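You operate a simulated robot arm through the tools that you are given. There is no shell and no other tool. Be economical: measure what you need, move in short steps, check, and stop when the job is done.

The job below is to be done with a simulated robot arm. You get a single attempt, and the scene is never put back.

JOB
Put things in order on the work bench. At the end: the white label (marked "PEAS") from the work bench stands where the bottle marked still stood; the grey cell from the work bench stands where the white label stood; the blue ice pack from the work bench is on the yellow clip box (marked "CLIPS"); the bottle marked still stands where the blue ice pack stood; whatever was shut is shut again. Leave all else as you found it, and nothing knocked over.

Only the result counts: the job must be done as asked and must still hold three seconds after the hand-in. Knocking over, shifting, dropping, spilling or breaking anything else fails it.

ROBOT AND FRAMES
A 6-joint arm with a two-finger parallel gripper, fixed in place. Base frame: the origin is at the foot of the arm, x ahead of it, y to its left, z up; the work surface is at about z = 0.86. Readings come in m, rad, newtons and seconds.
With the tool pointing down near the work surface it reaches from about 0.24 to 0.64 m from the base axis. Its first joint turns from -1.152 to 1.152 rad. Payload 2.7 kg.
Tool frame: the origin (TCP) lies between the finger pads and is the grasp point; the fingertips stand 0.023 m ahead of it; z points along the fingers, y is the line along which they close. The gripper opens to 0.094 m. The fingers are 0.038 m wide and 0.01 m thick; the gripper's body (0.054 by 0.096 m) begins 0.039 m behind the TCP.
Orientation is that of the tool frame in the base frame, as a unit quaternion [x, y, z, w]. With the fingers straight down and closing along the base's y, the tool's x points along the base's -x, its y along +y and its z along -z.

CONTROLS
- The arm moves only by the tool play_rows. Its argument "commands" is a list of rows, each a list of 2 entries, a list of its own where there are three numbers: the shift along the tool's x, y, z in m, then the turn, a rotation vector about the tool's x, y, z in rad. In form: [[[tx, ty, tz], [wx, wy, wz]], ...]. A call has 1 to 8 rows; each row shifts and turns the commanded pose from where the row before left it, along the tool's axes as they then stand. "gripper" is the closure, from 0 (fully open) to 1 (shut), set as the call begins (left out, the last holds). A row lasts 0.2 s, in which the tool goes at most 0.05 m and 0.15 rad; a call with a longer step from one row to the next is refused whole, and so is a gripper value outside its range. Where a pose cannot be reached the arm comes as near as it can. A force on the tool above 40 N (or 10 N above the force at the start of the call, whichever is more), or a blocked arm, ends the call early, and 0.2 s more pass. Each finger travels about 0.045 m/s and halts on what it meets, pressing with about 23 N; the grip force reading is that of the motor and also rises with nothing between the fingers. The clock runs only during rows and for 0.2 s after the last one: add rows that do not move to give the fingers time. The reply holds the time, the measured pose of the TCP, the force on the tool along the base axes, the opening and the grip force, in the units named above and with some noise.
- Cameras (640 x 400 px; columns grow to the right, rows downward): "scene" is fixed at [0.1005, -0.4664, 1.4004]; the picture's right is [0.39, -0.92, 0.00], its down [-0.56, -0.24, -0.80] and it looks along [0.73, 0.31, -0.60] (base axes); focal length 304 px, centre (320, 200). "wrist" rides on the gripper at [0.086, 0.016, -0.075] in the tool frame; the picture's right is [-0.18, 0.98, 0.00], its down [-0.58, -0.11, -0.81] and it looks along [-0.79, -0.15, 0.59] (tool axes); focal length 243 px, centre (320, 200). There is no depth. A picture from a camera that has moved, and an enlarged one, comes with that camera's place and axes in the base frame and with its lens.
- grab_frame(camera): a new picture of that camera. No time passes.
- enlarge(camera, box): a new picture of the part [left, top, right, bottom] of that camera's present view, enlarged. No time passes.
- finish_job(): hands the job in; it is judged then, once.

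Go step by step. Nothing tells you positions but the pictures and the camera data: compare them with the known pose of the tool, close in by small moves and look again before you grip or let go. The budget is 120 turns and 76 pictures, counting those below and the enlarged ones. Unless the task says otherwise, let go and move clear before handing in, and close with one line.

The tools are called after "Request:" as name(argument=value, ...) on one line, values as JSON. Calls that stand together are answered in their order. play_rows: Moves the arm, as the interface text tells. Its arguments: {"type":"object","properties":{"commands":{"type":"array"},"gripper":{"type":"number"}},"required":["commands"]} The other tools are called the same way: grab_frame (camera) takes a picture; enlarge (camera, box) takes an enlarged picture of a part of a camera's view; finish_job () hands the job in.

At the start:

```text
clock: 0.0
position: [0.3661, -0.0984, 1.2188]
ee_rot: [0.001, 1.0, 0.0, 0.001]
force: [-0.3, -0.1, 0.0]
gripper_width: 0.094
finger_force: 0.1
```

scene: 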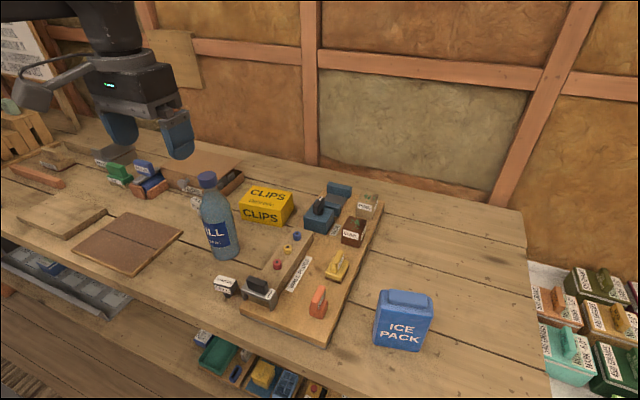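
wrist: 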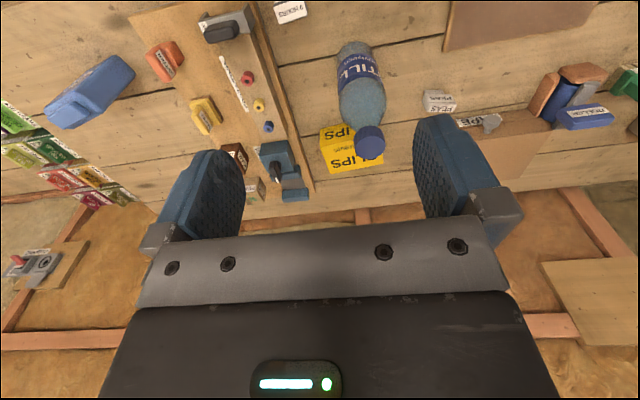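

I see the bottle, clip box, ice pack and a board with small parts; I need to find the PEAS label and the grey cell. I'll take enlarged views.

Request:
enlarge(camera="scene", box=[160, 160, 400, 310])

Request:
enlarge(camera="wrist", box=[240, 0, 640, 200])

Request:
enlarge(camera="wrist", box=[0, 0, 320, 200])

Request:
enlarge(camera="scene", box=[0, 120, 240, 270])

```text
2.67 times, centred on (280, 235) of scene
camera zoom: at [0.1005, -0.4664, 1.4004], right [0.39, -0.92, 0.0], down [-0.56, -0.24, -0.8], along [0.73, 0.31, -0.6], focal length 809 px, centre (427, 107)
```

zoom: 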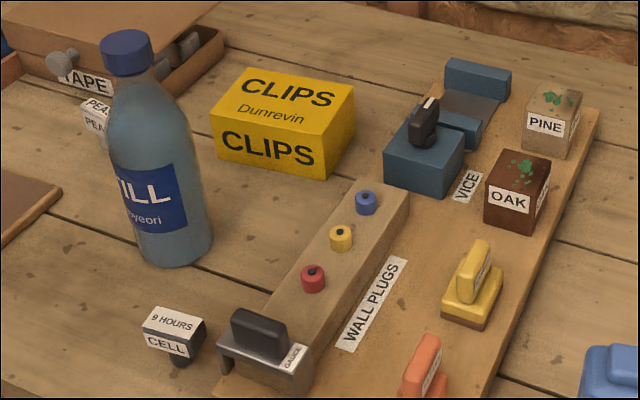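

```text
1.60 times, centred on (440, 100) of wrist
camera zoom: at [0.2787, -0.0818, 1.2936], right [0.19, 0.98, 0.0], down [0.58, -0.11, 0.81], along [0.79, -0.15, -0.59], focal length 388 px, centre (128, 360)
```

zoom: 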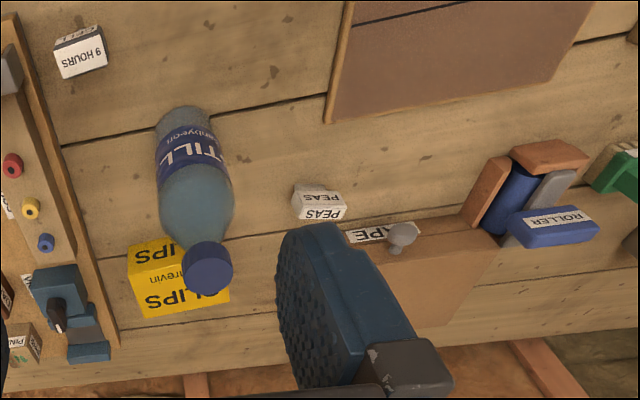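

```text
2.00 times, centred on (160, 100) of wrist
camera zoom: at [0.2787, -0.0818, 1.2936], right [0.19, 0.98, 0.0], down [0.58, -0.11, 0.81], along [0.79, -0.15, -0.59], focal length 485 px, centre (640, 400)
```

zoom: 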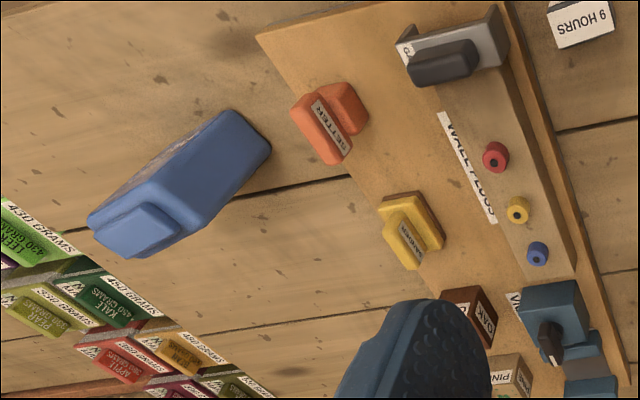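

```text
2.67 times, centred on (120, 195) of scene
camera zoom: at [0.1005, -0.4664, 1.4004], right [0.39, -0.92, 0.0], down [-0.56, -0.24, -0.8], along [0.73, 0.31, -0.6], focal length 809 px, centre (853, 213)
```

zoom: 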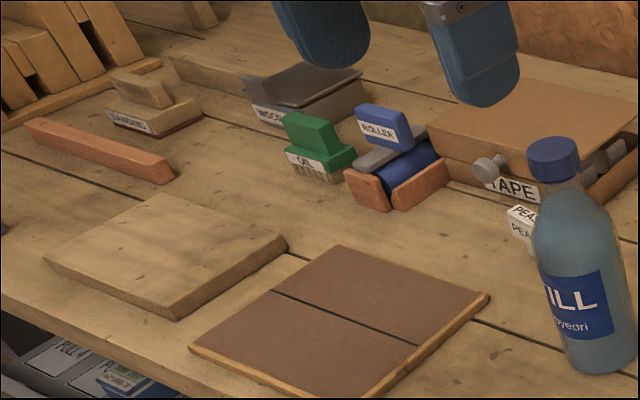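

The cell ("9 HOURS") stands near (0.45, -0.1), PEAS behind the bottle, and the ice pack near (0.43, -0.49). First I move towards the ice pack to see it better, turning the gripper on the way.

Request:
play_rows(commands=[[[-0.005, -0.045, 0], [0, 0, 0]], [[-0.005, -0.045, 0], [0, 0, 0]], [[-0.005, -0.045, 0], [0, 0, 0]], [[-0.005, -0.045, 0], [0, 0, 0]], [[0, -0.045, 0], [0, 0, 0]], [[0, -0.045, 0], [0, 0, 0]], [[0, 0, 0], [0, 0, 0.14]], [[0, 0, 0], [0, 0, 0.14]]], gripper=0)

Request:
play_rows(commands=[[[0, 0, 0], [0, 0, 0.14]], [[0, 0, 0], [0, 0, 0.14]], [[0, 0, 0], [0, 0, 0.14]], [[0, 0, 0], [0, 0, 0.14]], [[0, 0, 0], [0, 0, 0.14]], [[0, 0, 0], [0, 0, 0.14]], [[0, 0, 0], [0, 0, 0.14]], [[0, 0, 0], [0, 0, 0.093]]])

Request:
grab_frame(camera="wrist")

Request:
enlarge(camera="scene", box=[320, 250, 480, 350])

```text
clock: 1.8
position: [0.3846, -0.369, 1.2189]
ee_rot: [0.14, 0.99, 0.001, 0.0]
force: [-1.0, -0.5, 0.2]
gripper_width: 0.0941
finger_force: 0.1
```

```text
clock: 3.6
position: [0.3849, -0.3691, 1.2188]
ee_rot: [0.627, 0.779, 0.001, 0.0]
force: [0.0, 0.1, -0.3]
gripper_width: 0.0938
finger_force: 0.1
```

```text
69 pictures are left
camera wrist: at [0.3824, -0.2802, 1.2934], right [1.0, 0.03, 0.0], down [0.02, -0.59, 0.81], along [0.02, -0.81, -0.59], focal length 243 px, centre (320, 200)
```

wrist: 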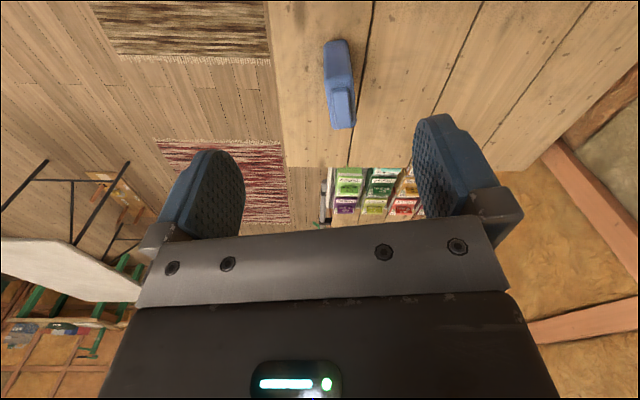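

```text
4.00 times, centred on (400, 300) of scene
camera zoom: at [0.1005, -0.4664, 1.4004], right [0.39, -0.92, 0.0], down [-0.56, -0.24, -0.8], along [0.73, 0.31, -0.6], focal length 1214 px, centre (0, -200)
```

zoom: 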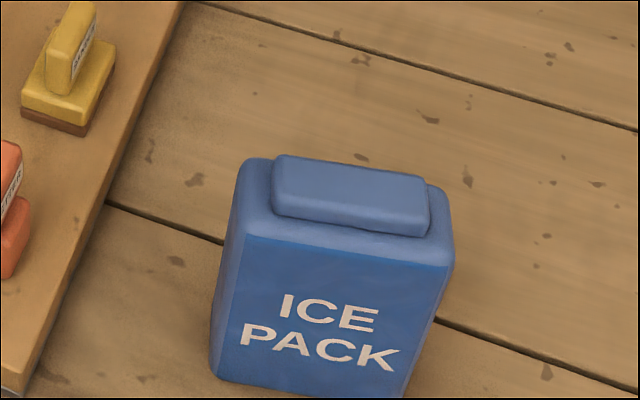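

The ice pack is about 0.037 thick, 0.088 wide, centred near (0.425, -0.487), top around 0.98, and the gripper is lined up with it. I go above it and look again.

Request:
play_rows(commands=[[[-0.0248, 0.0028, 0.03], [0, 0, 0]], [[-0.0248, 0.0028, 0.03], [0, 0, 0]], [[-0.0248, 0.0028, 0.03], [0, 0, 0]], [[-0.0248, 0.0028, 0.03], [0, 0, 0]], [[-0.0248, 0.0028, 0.03], [0, 0, 0]]])

Request:
grab_frame(camera="wrist")

Request:
grab_frame(camera="scene")

```text
clock: 4.8
position: [0.4066, -0.4619, 1.0652]
ee_rot: [0.626, 0.78, 0.001, 0.001]
force: [1.0, -0.4, 0.4]
gripper_width: 0.0941
finger_force: 0.0
out of reach, approached as far as the arm can: row 3, 4, 5
```

```text
67 pictures are left
camera wrist: at [0.4033, -0.3749, 1.1411], right [1.0, 0.03, 0.0], down [0.02, -0.59, 0.81], along [0.03, -0.81, -0.59], focal length 243 px, centre (320, 200)
```

wrist: 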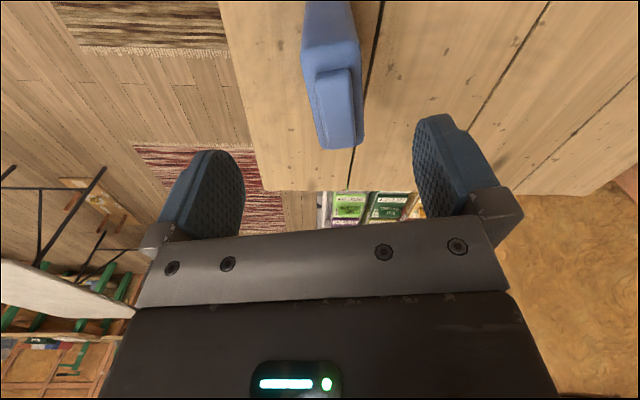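

```text
66 pictures are left
```

scene: 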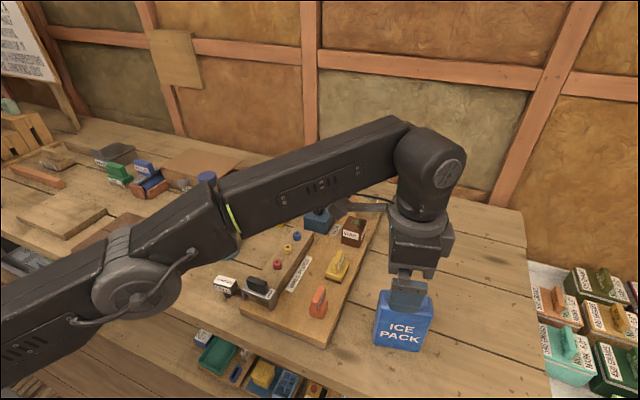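

The arm is at its reach limit at this height; reach should improve lower down. I descend a little and check.

Request:
play_rows(commands=[[[0, 0, 0.02], [0, 0, 0]], [[0, 0, 0.02], [0, 0, 0]], [[0, 0, 0.02], [0, 0, 0]]])

Request:
grab_frame(camera="wrist")

```text
clock: 5.6
position: [0.4045, -0.4641, 1.0056]
ee_rot: [0.627, 0.779, 0.001, 0.0]
force: [0.5, 0.2, -0.4]
gripper_width: 0.0938
finger_force: 0.0
```

```text
65 pictures are left
camera wrist: at [0.4014, -0.3754, 1.082], right [1.0, 0.03, 0.0], down [0.02, -0.59, 0.81], along [0.03, -0.81, -0.59], focal length 243 px, centre (320, 200)
```

wrist: 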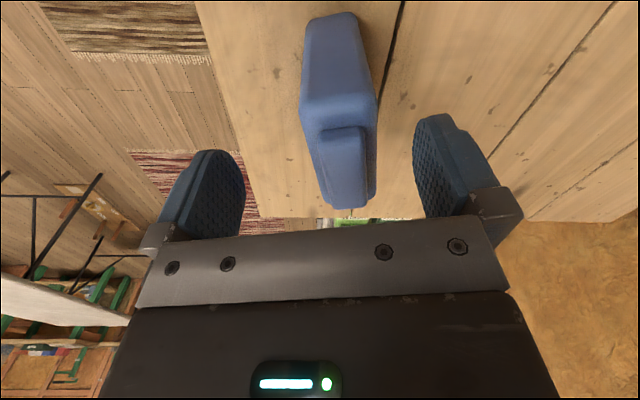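

The pack is slightly to the right between the fingers. I shift in and descend to the grasp height.

Request:
play_rows(commands=[[[0, 0.007, 0.01], [0, 0, 0]], [[-0.005, 0.005, 0.02], [0, 0, 0]], [[-0.007, 0, 0.02], [0, 0, 0]], [[-0.007, 0, 0], [0, 0, 0]], [[-0.007, 0, 0], [0, 0, 0]]])

Request:
grab_frame(camera="wrist")

Request:
enlarge(camera="scene", box=[320, 220, 480, 360])

```text
clock: 6.8
position: [0.4183, -0.4826, 0.9561]
ee_rot: [0.626, 0.78, 0.001, 0.0]
force: [-1.0, -0.3, -0.4]
gripper_width: 0.0937
finger_force: 0.1
out of reach, approached as far as the arm can: row 5
```

```text
64 pictures are left
camera wrist: at [0.4158, -0.394, 1.0312], right [1.0, 0.03, 0.0], down [0.02, -0.59, 0.81], along [0.03, -0.81, -0.59], focal length 243 px, centre (320, 200)
```

wrist: 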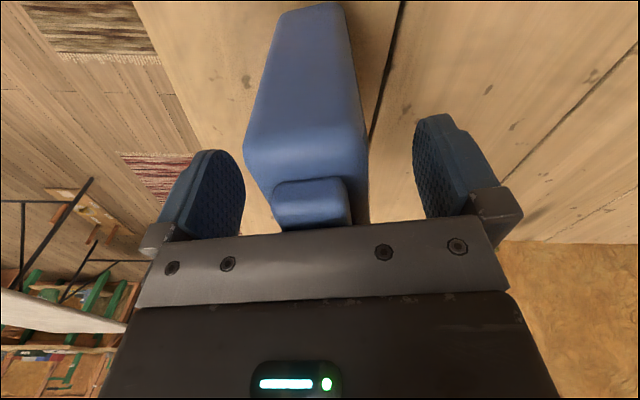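

```text
2.86 times, centred on (400, 290) of scene
camera zoom: at [0.1005, -0.4664, 1.4004], right [0.39, -0.92, 0.0], down [-0.56, -0.24, -0.8], along [0.73, 0.31, -0.6], focal length 867 px, centre (91, -57)
```

zoom: 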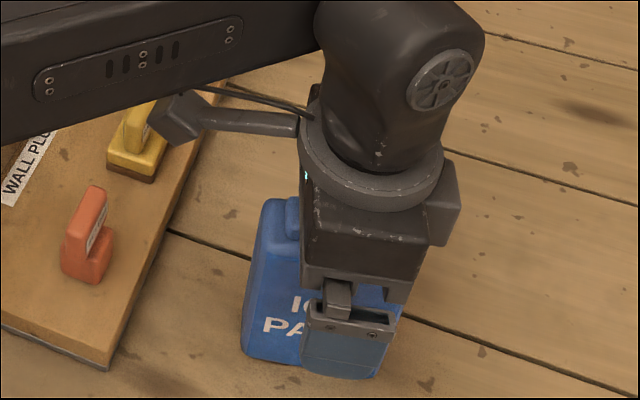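

The pack sits between the fingers. I close the gripper.

Request:
play_rows(commands=[[[0, 0, 0], [0, 0, 0]], [[0, 0, 0], [0, 0, 0]], [[0, 0, 0], [0, 0, 0]], [[0, 0, 0], [0, 0, 0]], [[0, 0, 0], [0, 0, 0]], [[0, 0, 0], [0, 0, 0]]], gripper=1)

Request:
grab_frame(camera="wrist")

```text
clock: 8.2
position: [0.4194, -0.4825, 0.9565]
ee_rot: [0.626, 0.78, 0.0, 0.001]
force: [2.5, 0.5, 2.1]
gripper_width: 0.04
finger_force: 23.3
```

```text
62 pictures are left
camera wrist: at [0.416, -0.3938, 1.0316], right [1.0, 0.03, 0.0], down [0.02, -0.59, 0.81], along [0.03, -0.81, -0.59], focal length 243 px, centre (320, 200)
```

wrist: 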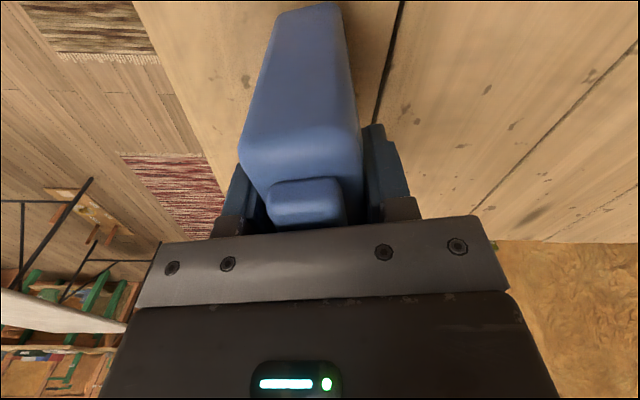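

The pack is gripped (opening 0.040). The bottle stands right under where the forearm would pass on the way to the clip box, so I'll park the pack on the free table near (0.39, 0.02), move the bottle first, then return for the pack. I lift now.

Request:
play_rows(commands=[[[0.003, -0.002, -0.015], [0, 0, 0]], [[0.01, -0.005, -0.03], [0, 0, 0]], [[0.02, -0.011, -0.03], [0, 0, 0]], [[0.02, -0.011, -0.035], [0, 0, 0]], [[0.02, -0.011, -0.04], [0, 0, 0]], [[0.02, -0.011, -0.04], [0, 0, 0]], [[0.02, 0, -0.04], [0, 0, 0]]])

Request:
grab_frame(camera="scene")

```text
clock: 9.8
position: [0.3444, -0.3825, 1.1852]
ee_rot: [0.626, 0.78, 0.0, -0.001]
force: [-0.2, -0.1, -3.9]
gripper_width: 0.0397
finger_force: 22.4
```

```text
61 pictures are left
```

scene: 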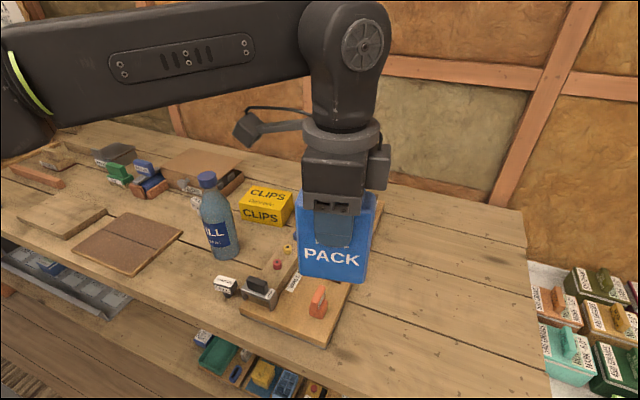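

The pack is lifted, about 0.4 kg. I carry it to above the parking spot.

Request:
play_rows(commands=[[[0.0425, 0.0145, -0.003], [0, 0, 0]], [[0.0425, 0.0145, -0.003], [0, 0, 0]], [[0.0425, 0.0145, 0], [0, 0, 0]], [[0.0425, 0.0145, 0], [0, 0, 0]], [[0.0425, 0.0145, 0], [0, 0, 0]], [[0.0425, 0.0145, 0], [0, 0, 0]], [[0.0425, 0.0145, 0], [0, 0, 0]], [[0.0425, 0.0145, 0], [0, 0, 0]]])

Request:
play_rows(commands=[[[0.042, 0.0145, 0], [0, 0, 0]], [[0, 0, 0], [0, 0, 0]]])

Request:
grab_frame(camera="scene")

Request:
grab_frame(camera="wrist")

```text
clock: 11.6
position: [0.3851, -0.027, 1.1916]
ee_rot: [0.626, 0.779, 0.001, 0.0]
force: [0.5, 0.0, -3.5]
gripper_width: 0.0401
finger_force: 22.8
```

```text
clock: 12.2
position: [0.3894, 0.0172, 1.1903]
ee_rot: [0.627, 0.779, 0.001, 0.002]
force: [0.1, 0.8, -3.5]
gripper_width: 0.0401
finger_force: 22.3
```

```text
60 pictures are left
```

scene: 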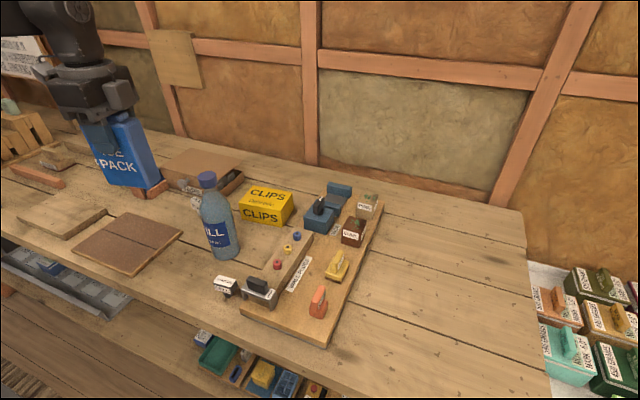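

```text
59 pictures are left
camera wrist: at [0.3869, 0.1051, 1.2663], right [1.0, 0.03, 0.0], down [0.02, -0.59, 0.81], along [0.03, -0.81, -0.59], focal length 243 px, centre (320, 200)
```

wrist: 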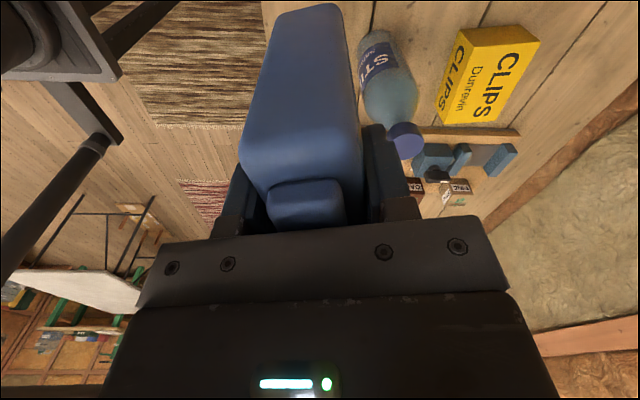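

The spot below is free (table edge near x = 0.31, brown board starts near y = 0.084). I shift 8 mm away from the bottle and lower.

Request:
play_rows(commands=[[[0.002, -0.008, 0.03], [0, 0, 0]], [[0, 0, 0.04], [0, 0, 0]], [[0, 0, 0.04], [0, 0, 0]], [[0, 0, 0.04], [0, 0, 0]], [[0, 0, 0.04], [0, 0, 0]], [[0, 0, 0.03], [0, 0, 0]], [[0, 0, 0.005], [0, 0, 0]], [[0, 0, 0], [0, 0, 0]]])

Request:
grab_frame(camera="scene")

```text
clock: 14.0
position: [0.3824, 0.0171, 0.9653]
ee_rot: [0.626, 0.78, 0.0, 0.0]
force: [1.3, 0.2, -4.0]
gripper_width: 0.0398
finger_force: 23.3
```

```text
58 pictures are left
```

scene: 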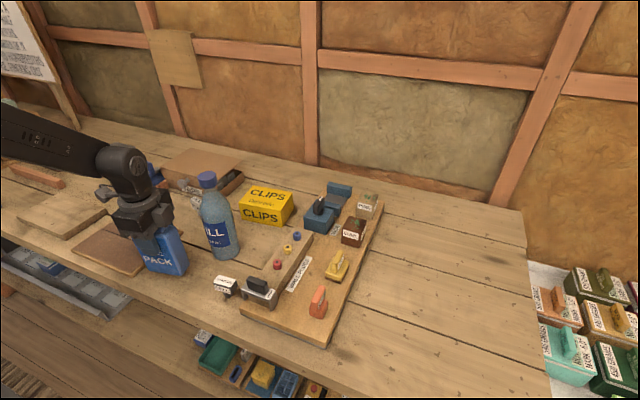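

It is about 8 mm above the table; I check that it clears the brown board.

Request:
enlarge(camera="scene", box=[80, 190, 240, 290])

```text
4.00 times, centred on (160, 240) of scene
camera zoom: at [0.1006, -0.4664, 1.4004], right [0.39, -0.92, 0.0], down [-0.56, -0.24, -0.8], along [0.73, 0.31, -0.6], focal length 1214 px, centre (960, 40)
```

zoom: 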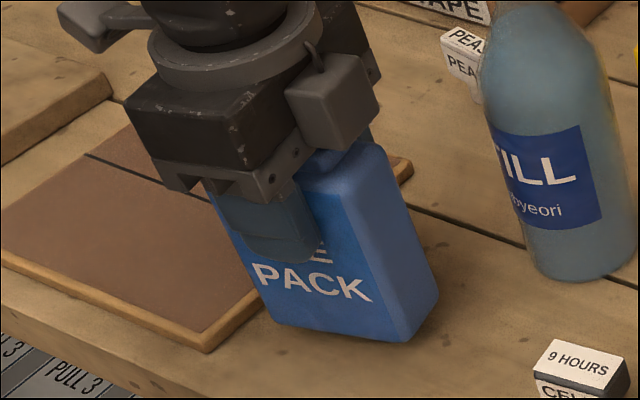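

The pack clears the brown board by about 1.5 cm. I lower it the rest of the way.

Request:
play_rows(commands=[[[0, 0, 0.004], [0, 0, 0]], [[0, 0, 0.003], [0, 0, 0]], [[0, 0, 0.002], [0, 0, 0]], [[0, 0, 0.001], [0, 0, 0]]])

```text
clock: 15.0
position: [0.3821, 0.0169, 0.9569]
ee_rot: [0.627, 0.779, 0.001, 0.001]
force: [1.0, -0.9, -4.0]
gripper_width: 0.0399
finger_force: 23.0
```

Request:
play_rows(commands=[[[0, 0, 0.0015], [0, 0, 0]], [[0, 0, 0.001], [0, 0, 0]], [[0, 0, 0], [0, 0, 0]]])

```text
clock: 15.8
position: [0.3829, 0.0174, 0.9551]
ee_rot: [0.626, 0.78, 0.001, 0.001]
force: [-7.7, 0.2, 16.6]
gripper_width: 0.0403
finger_force: 23.0
```

Contact with the table is felt. I open the gripper and rise.

Request:
play_rows(commands=[[[0, 0, -0.001], [0, 0, 0]], [[0, 0, 0], [0, 0, 0]], [[0, 0, 0], [0, 0, 0]], [[0, 0, 0], [0, 0, 0]], [[0, 0, 0], [0, 0, 0]]], gripper=0)

Request:
play_rows(commands=[[[0, 0, -0.03], [0, 0, 0]], [[0, 0, -0.04], [0, 0, 0]], [[0, 0, -0.045], [0, 0, 0]], [[0, 0, -0.045], [0, 0, 0]], [[0, 0, -0.045], [0, 0, 0]], [[0, 0, -0.02], [0, 0, 0]]])

Request:
grab_frame(camera="wrist")

Request:
enlarge(camera="scene", box=[120, 150, 320, 310])

```text
clock: 17.0
position: [0.3817, 0.0172, 0.9562]
ee_rot: [0.627, 0.779, 0.001, 0.0]
force: [-0.7, -0.1, 0.4]
gripper_width: 0.0942
finger_force: 0.1
```

```text
clock: 18.4
position: [0.3808, 0.0186, 1.1798]
ee_rot: [0.626, 0.78, 0.0, 0.0]
force: [0.0, -0.1, 1.1]
gripper_width: 0.0942
finger_force: 0.0
```

```text
56 pictures are left
camera wrist: at [0.3772, 0.1063, 1.2557], right [1.0, 0.03, 0.0], down [0.02, -0.59, 0.81], along [0.03, -0.81, -0.59], focal length 243 px, centre (320, 200)
```

wrist: 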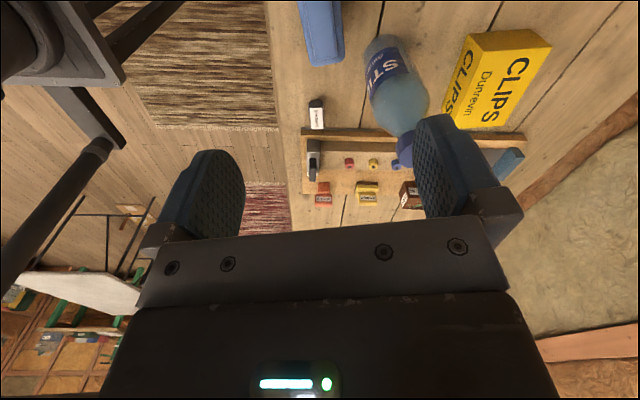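

```text
2.50 times, centred on (220, 230) of scene
camera zoom: at [0.1005, -0.4664, 1.4004], right [0.39, -0.92, 0.0], down [-0.56, -0.24, -0.8], along [0.73, 0.31, -0.6], focal length 759 px, centre (570, 125)
```

zoom: 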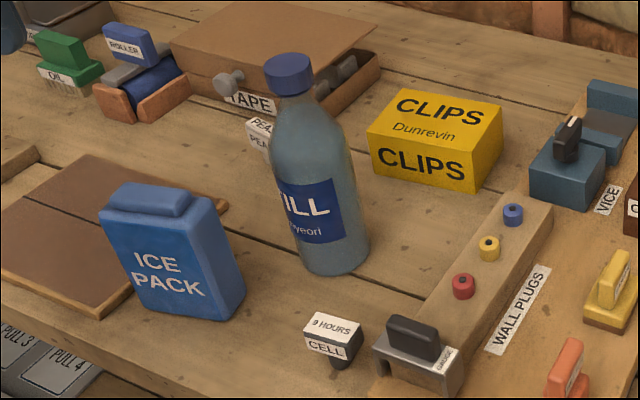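

The pack is parked upright. The bottle is near (0.48, -0.056), cap top at about 1.075. I'll grip its cap with the tool tilted about 20° outward so the far spot is within reach; first I turn the tool.

Request:
play_rows(commands=[[[0, 0, -0.01], [0, 0, -0.14]], [[0, 0, -0.01], [0, 0, -0.14]], [[0, 0, 0], [0, 0, -0.14]], [[0, 0, 0], [0, 0, -0.14]], [[0, 0, 0], [0, 0, -0.14]], [[0, 0, 0], [0, 0, -0.14]], [[0, 0, 0], [0, 0, -0.14]], [[0, 0, 0], [0, 0, -0.14]]])

Request:
play_rows(commands=[[[0, 0, 0], [0, 0, -0.119]], [[0, 0, 0], [0, -0.117, 0]], [[0, 0, 0], [0, -0.117, 0]], [[0, 0, 0], [0, -0.116, 0]], [[0, 0, 0], [0, 0, 0]]])

Request:
grab_frame(camera="wrist")

```text
clock: 20.2
position: [0.3809, 0.0177, 1.2012]
ee_rot: [0.115, 0.993, 0.001, 0.001]
force: [0.3, 0.3, 0.4]
gripper_width: 0.0941
finger_force: 0.1
```

```text
clock: 21.4
position: [0.382, 0.0178, 1.1996]
ee_rot: [0.057, 0.983, -0.009, 0.175]
force: [-0.1, 0.3, 0.4]
gripper_width: 0.0942
finger_force: 0.1
```

```text
54 pictures are left
camera wrist: at [0.2772, 0.047, 1.241], right [0.28, 0.96, 0.06], down [0.25, -0.14, 0.96], along [0.92, -0.26, -0.28], focal length 243 px, centre (320, 200)
```

wrist: 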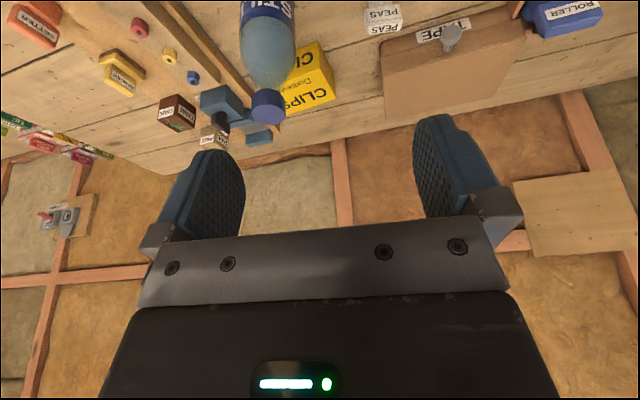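

The cap is seen clearly. I approach above it and re-measure.

Request:
play_rows(commands=[[[-0.018, -0.0157, 0.0252], [0, 0, 0]], [[-0.018, -0.0157, 0.0252], [0, 0, 0]], [[-0.018, -0.0157, 0.0252], [0, 0, 0]], [[-0.018, -0.0157, 0.0252], [0, 0, 0]], [[0, 0, 0], [0, 0, 0]]])

Request:
grab_frame(camera="wrist")

Request:
enlarge(camera="scene", box=[120, 110, 320, 270])

```text
clock: 22.6
position: [0.4734, -0.0559, 1.1309]
ee_rot: [0.057, 0.983, -0.009, 0.175]
force: [0.3, -0.8, -0.1]
gripper_width: 0.094
finger_force: 0.1
```

```text
53 pictures are left
camera wrist: at [0.37, -0.0268, 1.1728], right [0.28, 0.96, 0.06], down [0.25, -0.14, 0.96], along [0.92, -0.26, -0.28], focal length 243 px, centre (320, 200)
```

wrist: 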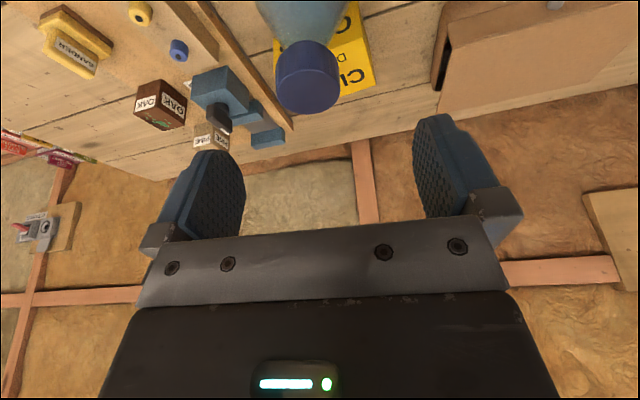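

```text
2.50 times, centred on (220, 190) of scene
camera zoom: at [0.1005, -0.4664, 1.4004], right [0.39, -0.92, 0.0], down [-0.56, -0.24, -0.8], along [0.73, 0.31, -0.6], focal length 759 px, centre (570, 225)
```

zoom: 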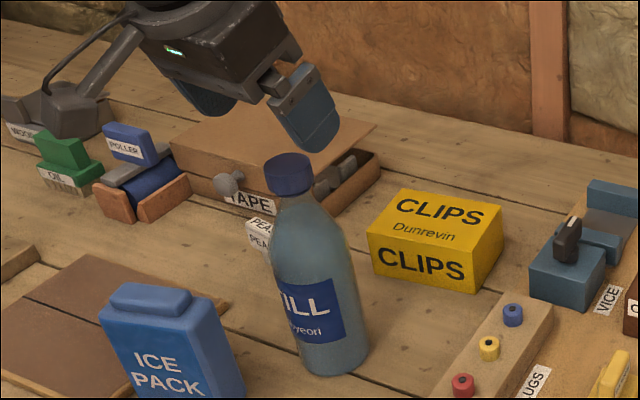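

Cap centre near (0.473, -0.057). I descend onto it.

Request:
play_rows(commands=[[[0.007, 0, 0.022], [0, 0, 0]], [[0.007, -0.001, 0.022], [0, 0, 0]], [[0.0065, 0, 0.02], [0, 0, 0]], [[0, 0, 0], [0, 0, 0]]])

Request:
enlarge(camera="scene", box=[150, 110, 310, 210])

Request:
grab_frame(camera="wrist")

```text
clock: 23.6
position: [0.4784, -0.0549, 1.063]
ee_rot: [0.056, 0.983, -0.01, 0.175]
force: [0.1, -1.1, 0.0]
gripper_width: 0.0939
finger_force: 0.1
```

```text
4.00 times, centred on (230, 160) of scene
camera zoom: at [0.1005, -0.4664, 1.4004], right [0.39, -0.92, 0.0], down [-0.56, -0.24, -0.8], along [0.73, 0.31, -0.6], focal length 1214 px, centre (680, 360)
```

zoom: 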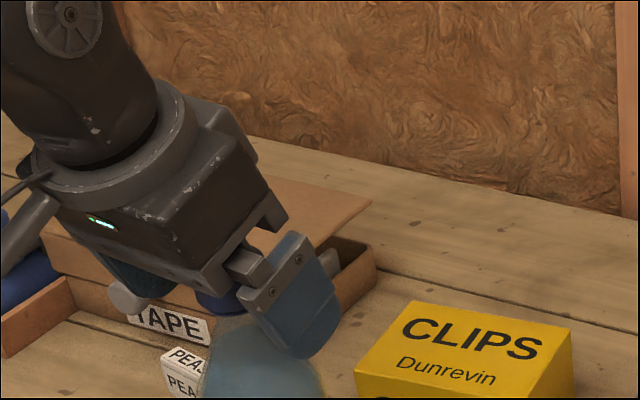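

```text
50 pictures are left
camera wrist: at [0.3737, -0.0268, 1.1052], right [0.28, 0.96, 0.06], down [0.25, -0.14, 0.96], along [0.92, -0.26, -0.28], focal length 243 px, centre (320, 200)
```

wrist: 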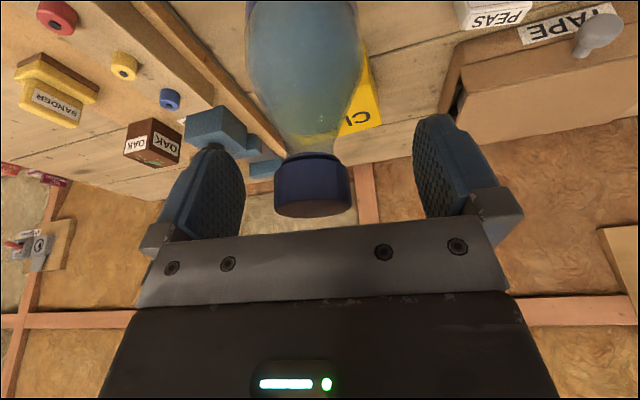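

The TCP projects onto the middle of the cap. Tiny correction, then I close.

Request:
play_rows(commands=[[[0, -0.003, 0], [0, 0, 0]], [[0, 0, 0], [0, 0, 0]]])

Request:
play_rows(commands=[[[0, 0, 0], [0, 0, 0]], [[0, 0, 0], [0, 0, 0]], [[0, 0, 0], [0, 0, 0]], [[0, 0, 0], [0, 0, 0]], [[0, 0, 0], [0, 0, 0]], [[0, 0, 0], [0, 0, 0]]], gripper=1)

Request:
grab_frame(camera="wrist")

```text
clock: 24.2
position: [0.4778, -0.0585, 1.0645]
ee_rot: [0.056, 0.983, -0.009, 0.174]
force: [0.5, 0.4, 0.4]
gripper_width: 0.0939
finger_force: 0.0
```

```text
clock: 25.6
position: [0.4791, -0.0595, 1.0641]
ee_rot: [0.057, 0.983, -0.01, 0.174]
force: [0.4, -1.6, -0.4]
gripper_width: 0.0354
finger_force: 23.0
```

```text
49 pictures are left
camera wrist: at [0.3736, -0.0302, 1.105], right [0.28, 0.96, 0.06], down [0.25, -0.14, 0.96], along [0.92, -0.26, -0.28], focal length 243 px, centre (320, 200)
```

wrist: 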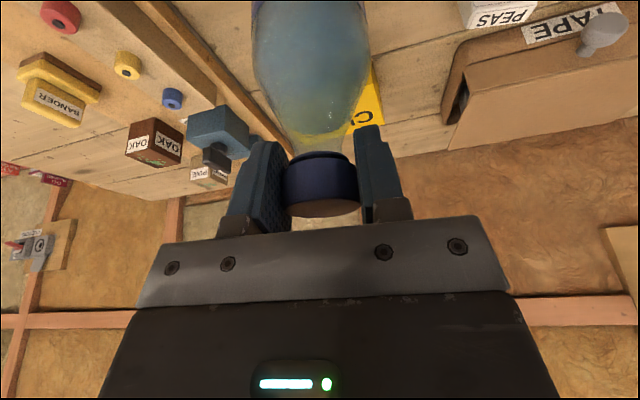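

The cap is held (0.035). I lift the bottle straight up.

Request:
play_rows(commands=[[[-0.0034, 0, -0.0094], [0, 0, 0]], [[-0.0103, 0, -0.0282], [0, 0, 0]], [[-0.0103, 0, -0.0282], [0, 0, 0]], [[-0.0103, 0, -0.0282], [0, 0, 0]], [[-0.0103, 0, -0.0282], [0, 0, 0]], [[-0.0085, 0, -0.0235], [0, 0, 0]], [[0, 0, 0], [0, 0, 0]]])

Request:
grab_frame(camera="scene")

```text
clock: 27.2
position: [0.4784, -0.0599, 1.2172]
ee_rot: [0.057, 0.983, -0.01, 0.174]
force: [-0.3, -0.2, -4.9]
gripper_width: 0.0355
finger_force: 22.7
```

```text
48 pictures are left
```

scene: 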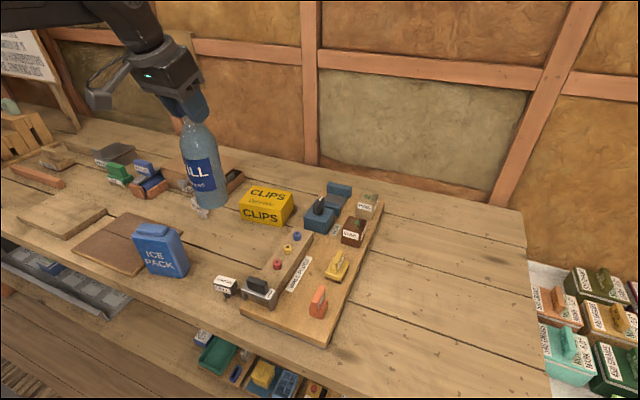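

The bottle hangs upright. I swing it around the base axis towards the ice pack's old spot.

Request:
play_rows(commands=[[[0.0019, -0.0443, -0.0007], [0.0317, 0, 0.087]], [[0.0019, -0.0443, -0.0007], [0.0317, 0, 0.087]], [[0.0019, -0.0443, -0.0007], [0.0317, 0, 0.087]], [[0.0019, -0.0443, -0.0007], [0.0317, 0, 0.087]], [[0.0019, -0.0443, -0.0007], [0.0317, 0, 0.087]], [[0.0019, -0.0443, -0.0007], [0.0317, 0, 0.087]], [[0.0019, -0.0443, -0.0007], [0.0317, 0, 0.087]], [[0.0019, -0.0443, -0.0007], [0.0317, 0, 0.087]]])

Request:
grab_frame(camera="scene")

```text
clock: 29.0
position: [0.3177, -0.3688, 1.2188]
ee_rot: [0.409, 0.896, -0.072, 0.158]
force: [0.4, -0.1, -4.8]
gripper_width: 0.0354
finger_force: 23.1
```

```text
47 pictures are left
```

scene: 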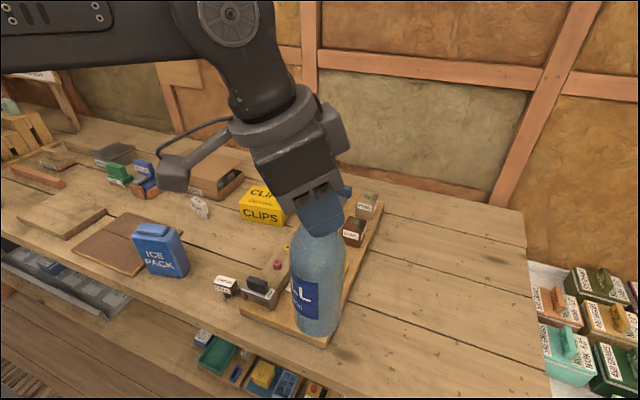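

I extend outward while lowering part of the way.

Request:
play_rows(commands=[[[-0.0158, 0.0004, 0.0297], [0, 0, 0]], [[-0.0158, 0.0004, 0.0297], [0, 0, 0]], [[-0.0158, 0.0004, 0.0297], [0, 0, 0]], [[-0.0158, 0.0004, 0.0297], [0, 0, 0]], [[0, 0, 0], [0, 0, 0]]])

Request:
grab_frame(camera="scene")

```text
clock: 30.2
position: [0.3837, -0.4413, 1.1282]
ee_rot: [0.409, 0.896, -0.072, 0.159]
force: [0.0, -0.1, -5.8]
gripper_width: 0.0352
finger_force: 23.1
```

```text
46 pictures are left
```

scene: 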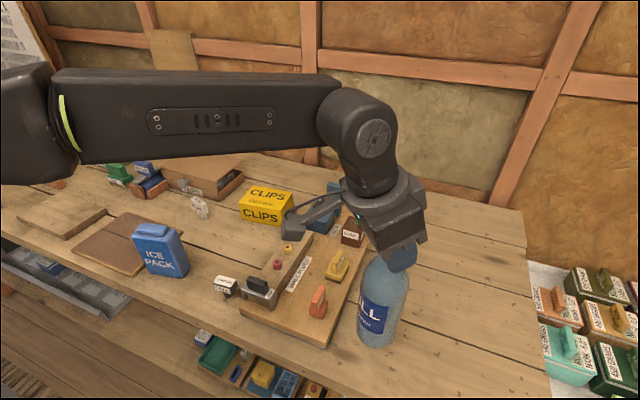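

Still clear; I continue to about 8 mm above the table at the target.

Request:
play_rows(commands=[[[-0.0133, 0, 0.0244], [0, 0, 0]], [[-0.0133, 0, 0.0244], [0, 0, 0]], [[-0.0133, 0, 0.0244], [0, 0, 0]], [[0, 0, 0], [0, 0, 0]], [[0, 0, 0], [0, 0, 0]]])

Request:
enlarge(camera="scene", box=[300, 200, 500, 360])

```text
clock: 31.4
position: [0.423, -0.4905, 1.0721]
ee_rot: [0.408, 0.896, -0.072, 0.158]
force: [0.1, 0.5, -5.9]
gripper_width: 0.0353
finger_force: 23.3
```

```text
2.50 times, centred on (400, 280) of scene
camera zoom: at [0.1006, -0.4665, 1.4004], right [0.39, -0.92, 0.0], down [-0.56, -0.24, -0.8], along [0.73, 0.31, -0.6], focal length 759 px, centre (120, 0)
```

zoom: 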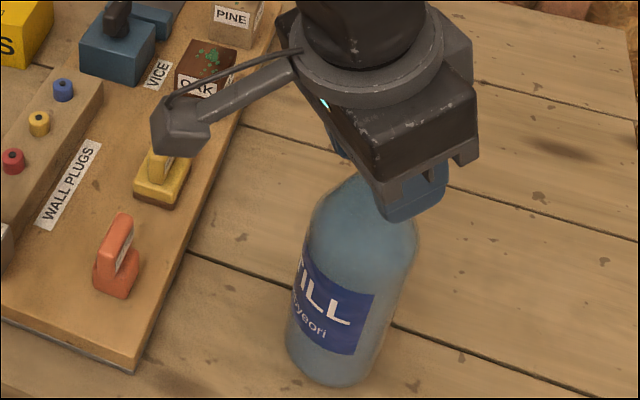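

Target reached; I lower in small steps until contact.

Request:
play_rows(commands=[[[0.001, 0, 0.0028], [0, 0, 0]], [[0.0007, 0, 0.0019], [0, 0, 0]], [[0.0005, 0, 0.0014], [0, 0, 0]]])

```text
clock: 32.2
position: [0.4242, -0.4891, 1.0672]
ee_rot: [0.408, 0.896, -0.071, 0.159]
force: [-0.2, -0.7, -5.6]
gripper_width: 0.0355
finger_force: 23.1
```

Request:
play_rows(commands=[[[0.0005, 0, 0.0014], [0, 0, 0]], [[0.0003, 0, 0.0009], [0, 0, 0]], [[0, 0, 0], [0, 0, 0]]])

```text
clock: 33.0
position: [0.4248, -0.49, 1.0636]
ee_rot: [0.409, 0.896, -0.072, 0.16]
force: [0.5, 1.2, -3.2]
gripper_width: 0.0355
finger_force: 23.0
```

Contact begins. One more small step, then release.

Request:
play_rows(commands=[[[0.0003, 0, 0.0009], [0, 0, 0]], [[0, 0, 0], [0, 0, 0]]])

Request:
enlarge(camera="scene", box=[320, 220, 480, 350])

```text
clock: 33.6
position: [0.4239, -0.4895, 1.0643]
ee_rot: [0.408, 0.896, -0.072, 0.159]
force: [-1.6, 1.9, 1.8]
gripper_width: 0.0353
finger_force: 22.9
```

```text
3.08 times, centred on (400, 285) of scene
camera zoom: at [0.1005, -0.4663, 1.4004], right [0.39, -0.92, 0.0], down [-0.56, -0.24, -0.8], along [0.73, 0.31, -0.6], focal length 934 px, centre (74, -62)
```

zoom: 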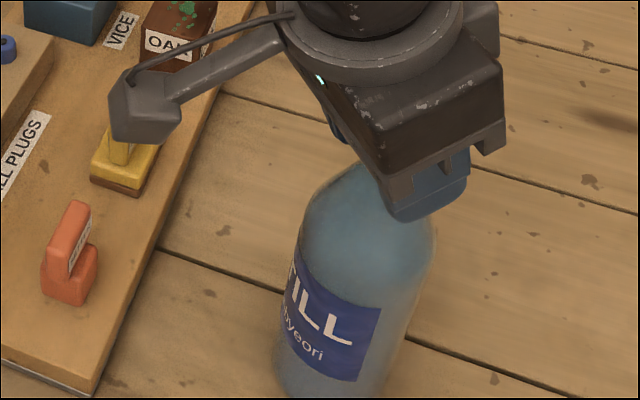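

I open the gripper.

Request:
play_rows(commands=[[[0, 0, 0], [0, 0, 0]], [[0, 0, 0], [0, 0, 0]], [[0, 0, 0], [0, 0, 0]], [[0, 0, 0], [0, 0, 0]], [[0, 0, 0], [0, 0, 0]]], gripper=0)

Request:
play_rows(commands=[[[0, 0, -0.015], [0, 0, 0]], [[0, 0, -0.03], [0, 0, 0]], [[0, 0, -0.035], [0, 0, 0]], [[0, 0, -0.04], [0, 0, 0]], [[0, 0, -0.04], [0, 0, 0]], [[0, 0, -0.02], [0, 0, 0]]])

Request:
grab_frame(camera="scene")

```text
clock: 34.8
position: [0.4232, -0.4881, 1.0635]
ee_rot: [0.409, 0.896, -0.072, 0.159]
force: [-1.0, 0.0, -0.2]
gripper_width: 0.0939
finger_force: 0.1
```

```text
clock: 36.2
position: [0.3857, -0.4415, 1.234]
ee_rot: [0.409, 0.896, -0.072, 0.158]
force: [-0.3, 0.2, 0.1]
gripper_width: 0.094
finger_force: 0.0
```

```text
43 pictures are left
```

scene: 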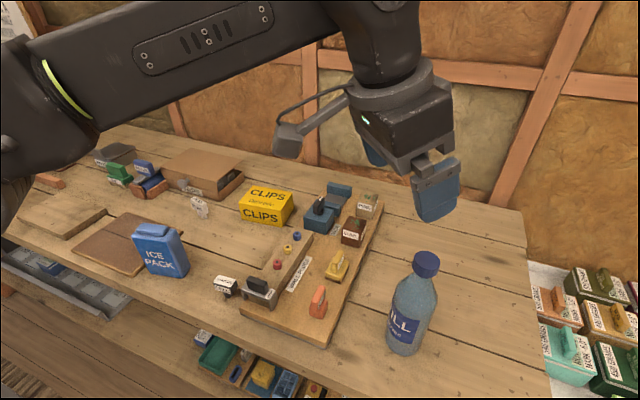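

The bottle stands at the ice pack's old place. Now I straighten the tool, restore the earlier yaw and return to the parked pack, looking at the clip box on the way.

Request:
play_rows(commands=[[[0, 0, 0], [0, 0.117, 0]], [[0, 0, 0], [0, 0.117, 0]], [[0, 0, 0], [0, 0.116, 0]], [[0, 0, 0], [0, 0, 0.1245]], [[0, 0, 0], [0, 0, 0.1245]], [[0, 0, 0], [0, 0, 0.1245]], [[0, 0, 0], [0, 0, 0.1235]]])

Request:
play_rows(commands=[[[0.0446, 0.0163, 0], [0, 0, 0]], [[0.0446, 0.0163, 0], [0, 0, 0]], [[0.0446, 0.0163, 0], [0, 0, 0]], [[0.0446, 0.0163, 0], [0, 0, 0]], [[0.0446, 0.0163, 0], [0, 0, 0]], [[0.0446, 0.0163, 0], [0, 0, 0]], [[0.0446, 0.0163, 0], [0, 0, 0]], [[0.0446, 0.0163, 0], [0, 0, 0]]])

Request:
play_rows(commands=[[[0.0446, 0.0163, 0], [0, 0, 0]], [[0.0446, 0.0163, 0], [0, 0, 0]], [[0, 0, 0], [0, 0, 0]]])

Request:
grab_frame(camera="wrist")

```text
clock: 37.8
position: [0.3597, -0.4183, 1.2106]
ee_rot: [0.626, 0.78, 0.002, 0.001]
force: [-0.2, 0.1, -0.5]
gripper_width: 0.094
finger_force: 0.1
out of reach, approached as far as the arm can: row 1, 2, 3
```

```text
clock: 39.6
position: [0.4086, -0.0413, 1.2077]
ee_rot: [0.626, 0.78, 0.001, 0.001]
force: [-0.5, -0.1, -0.1]
gripper_width: 0.0938
finger_force: 0.1
```

```text
clock: 40.4
position: [0.4221, 0.0547, 1.2091]
ee_rot: [0.626, 0.78, 0.0, 0.0]
force: [-1.2, 0.0, -0.5]
gripper_width: 0.0941
finger_force: 0.1
```

```text
42 pictures are left
camera wrist: at [0.4192, 0.1434, 1.2851], right [1.0, 0.03, 0.0], down [0.02, -0.59, 0.81], along [0.03, -0.81, -0.59], focal length 243 px, centre (320, 200)
```

wrist: 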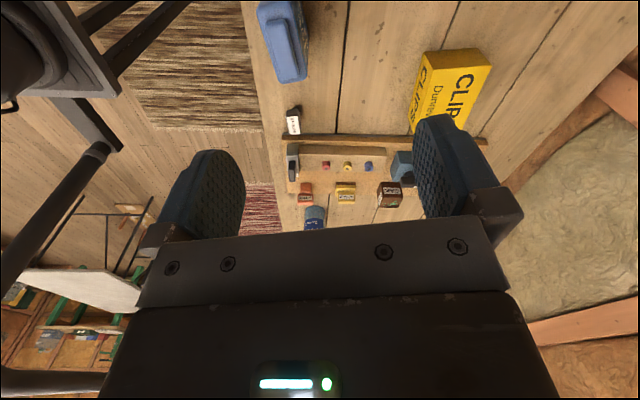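

I enlarge the clip box for a measurement.

Request:
enlarge(camera="wrist", box=[380, 20, 540, 160])

Request:
enlarge(camera="scene", box=[170, 150, 330, 260])

```text
2.86 times, centred on (460, 90) of wrist
camera zoom: at [0.4192, 0.1434, 1.2851], right [1.0, 0.03, 0.0], down [0.02, -0.59, 0.81], along [0.03, -0.81, -0.59], focal length 693 px, centre (-80, 514)
```

zoom: 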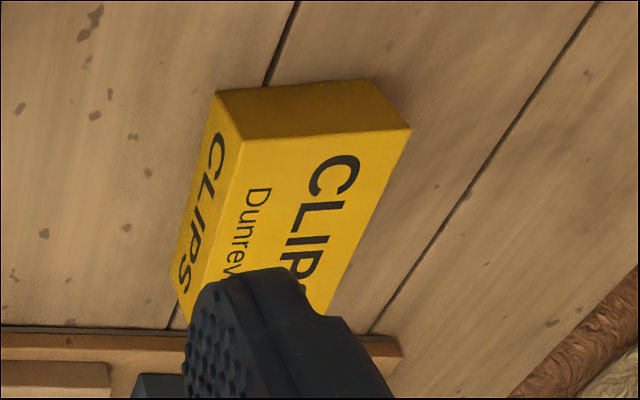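

```text
3.64 times, centred on (250, 205) of scene
camera zoom: at [0.1005, -0.4664, 1.4004], right [0.39, -0.92, 0.0], down [-0.56, -0.24, -0.8], along [0.73, 0.31, -0.6], focal length 1104 px, centre (574, 182)
```

zoom: 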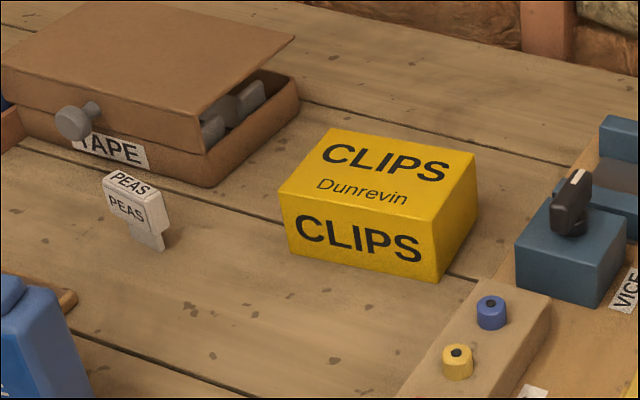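

Clip box top is about z = 0.917, spanning x 0.60–0.68, y -0.14 to -0.02. I return to the parked pack.

Request:
play_rows(commands=[[[-0.0141, -0.0237, 0], [0, 0, 0]], [[-0.0141, -0.0236, 0], [0, 0, 0]], [[0, 0, 0.045], [0, 0, 0]], [[0, 0, 0.045], [0, 0, 0]], [[0, 0, 0.045], [0, 0, 0]], [[0, 0, 0.035], [0, 0, 0]], [[0, 0, 0], [0, 0, 0]]])

Request:
grab_frame(camera="wrist")

```text
clock: 42.0
position: [0.3799, 0.0158, 1.0372]
ee_rot: [0.626, 0.78, 0.001, 0.001]
force: [0.9, -0.3, 0.2]
gripper_width: 0.0941
finger_force: 0.1
```

```text
39 pictures are left
camera wrist: at [0.376, 0.1036, 1.113], right [1.0, 0.03, 0.0], down [0.02, -0.59, 0.81], along [0.03, -0.81, -0.59], focal length 243 px, centre (320, 200)
```

wrist: 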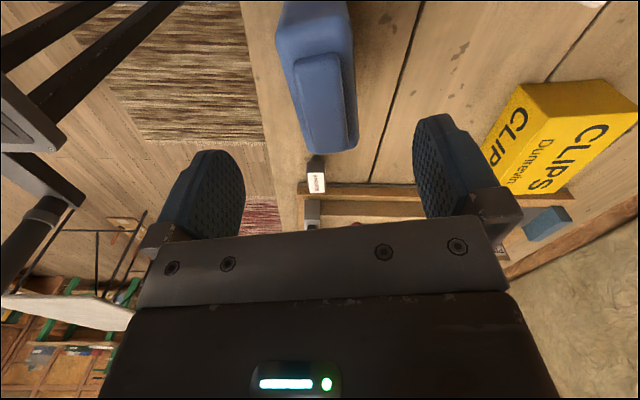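

Aligned. I descend and grip.

Request:
play_rows(commands=[[[0, 0.002, 0.03], [0, 0, 0]], [[0, 0, 0.03], [0, 0, 0]], [[0, 0, 0.021], [0, 0, 0]], [[0, 0, 0], [0, 0, 0]]])

Request:
play_rows(commands=[[[0, 0, 0], [0, 0, 0]], [[0, 0, 0], [0, 0, 0]], [[0, 0, 0], [0, 0, 0]], [[0, 0, 0], [0, 0, 0]], [[0, 0, 0], [0, 0, 0]], [[0, 0, 0], [0, 0, 0]]], gripper=1)

Request:
play_rows(commands=[[[0, 0, -0.02], [0, 0, 0]], [[0, 0, -0.04], [0, 0, 0]], [[0, 0, -0.04], [0, 0, 0]], [[0, 0, -0.03], [0, 0, 0]]])

```text
clock: 43.0
position: [0.3808, 0.0161, 0.9582]
ee_rot: [0.626, 0.78, 0.001, 0.001]
force: [0.3, -0.2, -0.7]
gripper_width: 0.0939
finger_force: 0.2
```

```text
clock: 44.4
position: [0.3819, 0.0163, 0.9573]
ee_rot: [0.625, 0.78, 0.001, 0.0]
force: [1.2, 0.9, 0.7]
gripper_width: 0.0398
finger_force: 23.3
```

```text
clock: 45.4
position: [0.3839, 0.0159, 1.0908]
ee_rot: [0.626, 0.78, 0.0, 0.0]
force: [-0.1, 0.5, -3.6]
gripper_width: 0.04
finger_force: 23.0
```

Pack lifted. I align with the box's yaw and carry it over the clip box.

Request:
play_rows(commands=[[[0, 0, 0], [0, 0, 0.095]], [[-0.0195, 0.0339, 0], [0, 0, 0]], [[-0.0195, 0.0339, 0], [0, 0, 0]], [[-0.0195, 0.0339, 0], [0, 0, 0]], [[-0.0195, 0.0339, 0], [0, 0, 0]], [[-0.0195, 0.0339, 0.01], [0, 0, 0]], [[-0.0195, 0.0339, 0.01], [0, 0, 0]], [[0, 0, 0], [0, 0, 0]]])

Request:
grab_frame(camera="wrist")

Request:
grab_frame(camera="scene")

```text
clock: 47.2
position: [0.5995, -0.0733, 1.0716]
ee_rot: [0.662, 0.749, 0.0, 0.0]
force: [-0.2, -0.4, -3.4]
gripper_width: 0.0399
finger_force: 23.0
```

```text
38 pictures are left
camera wrist: at [0.605, 0.014, 1.1462], right [1.0, -0.06, 0.0], down [-0.03, -0.59, 0.81], along [-0.05, -0.8, -0.59], focal length 243 px, centre (320, 200)
```

wrist: 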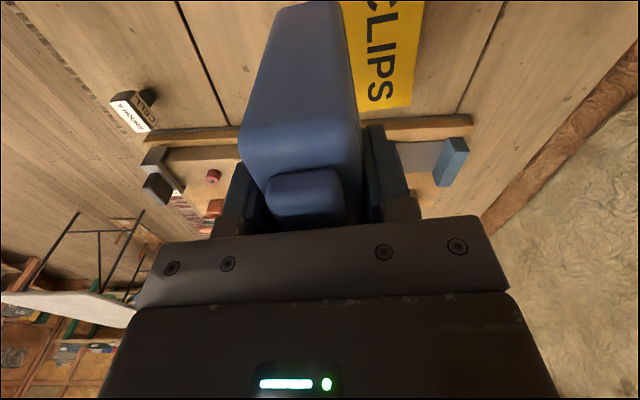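

```text
37 pictures are left
```

scene: 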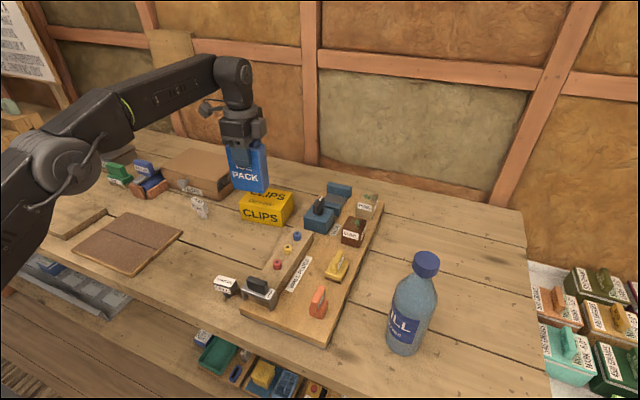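

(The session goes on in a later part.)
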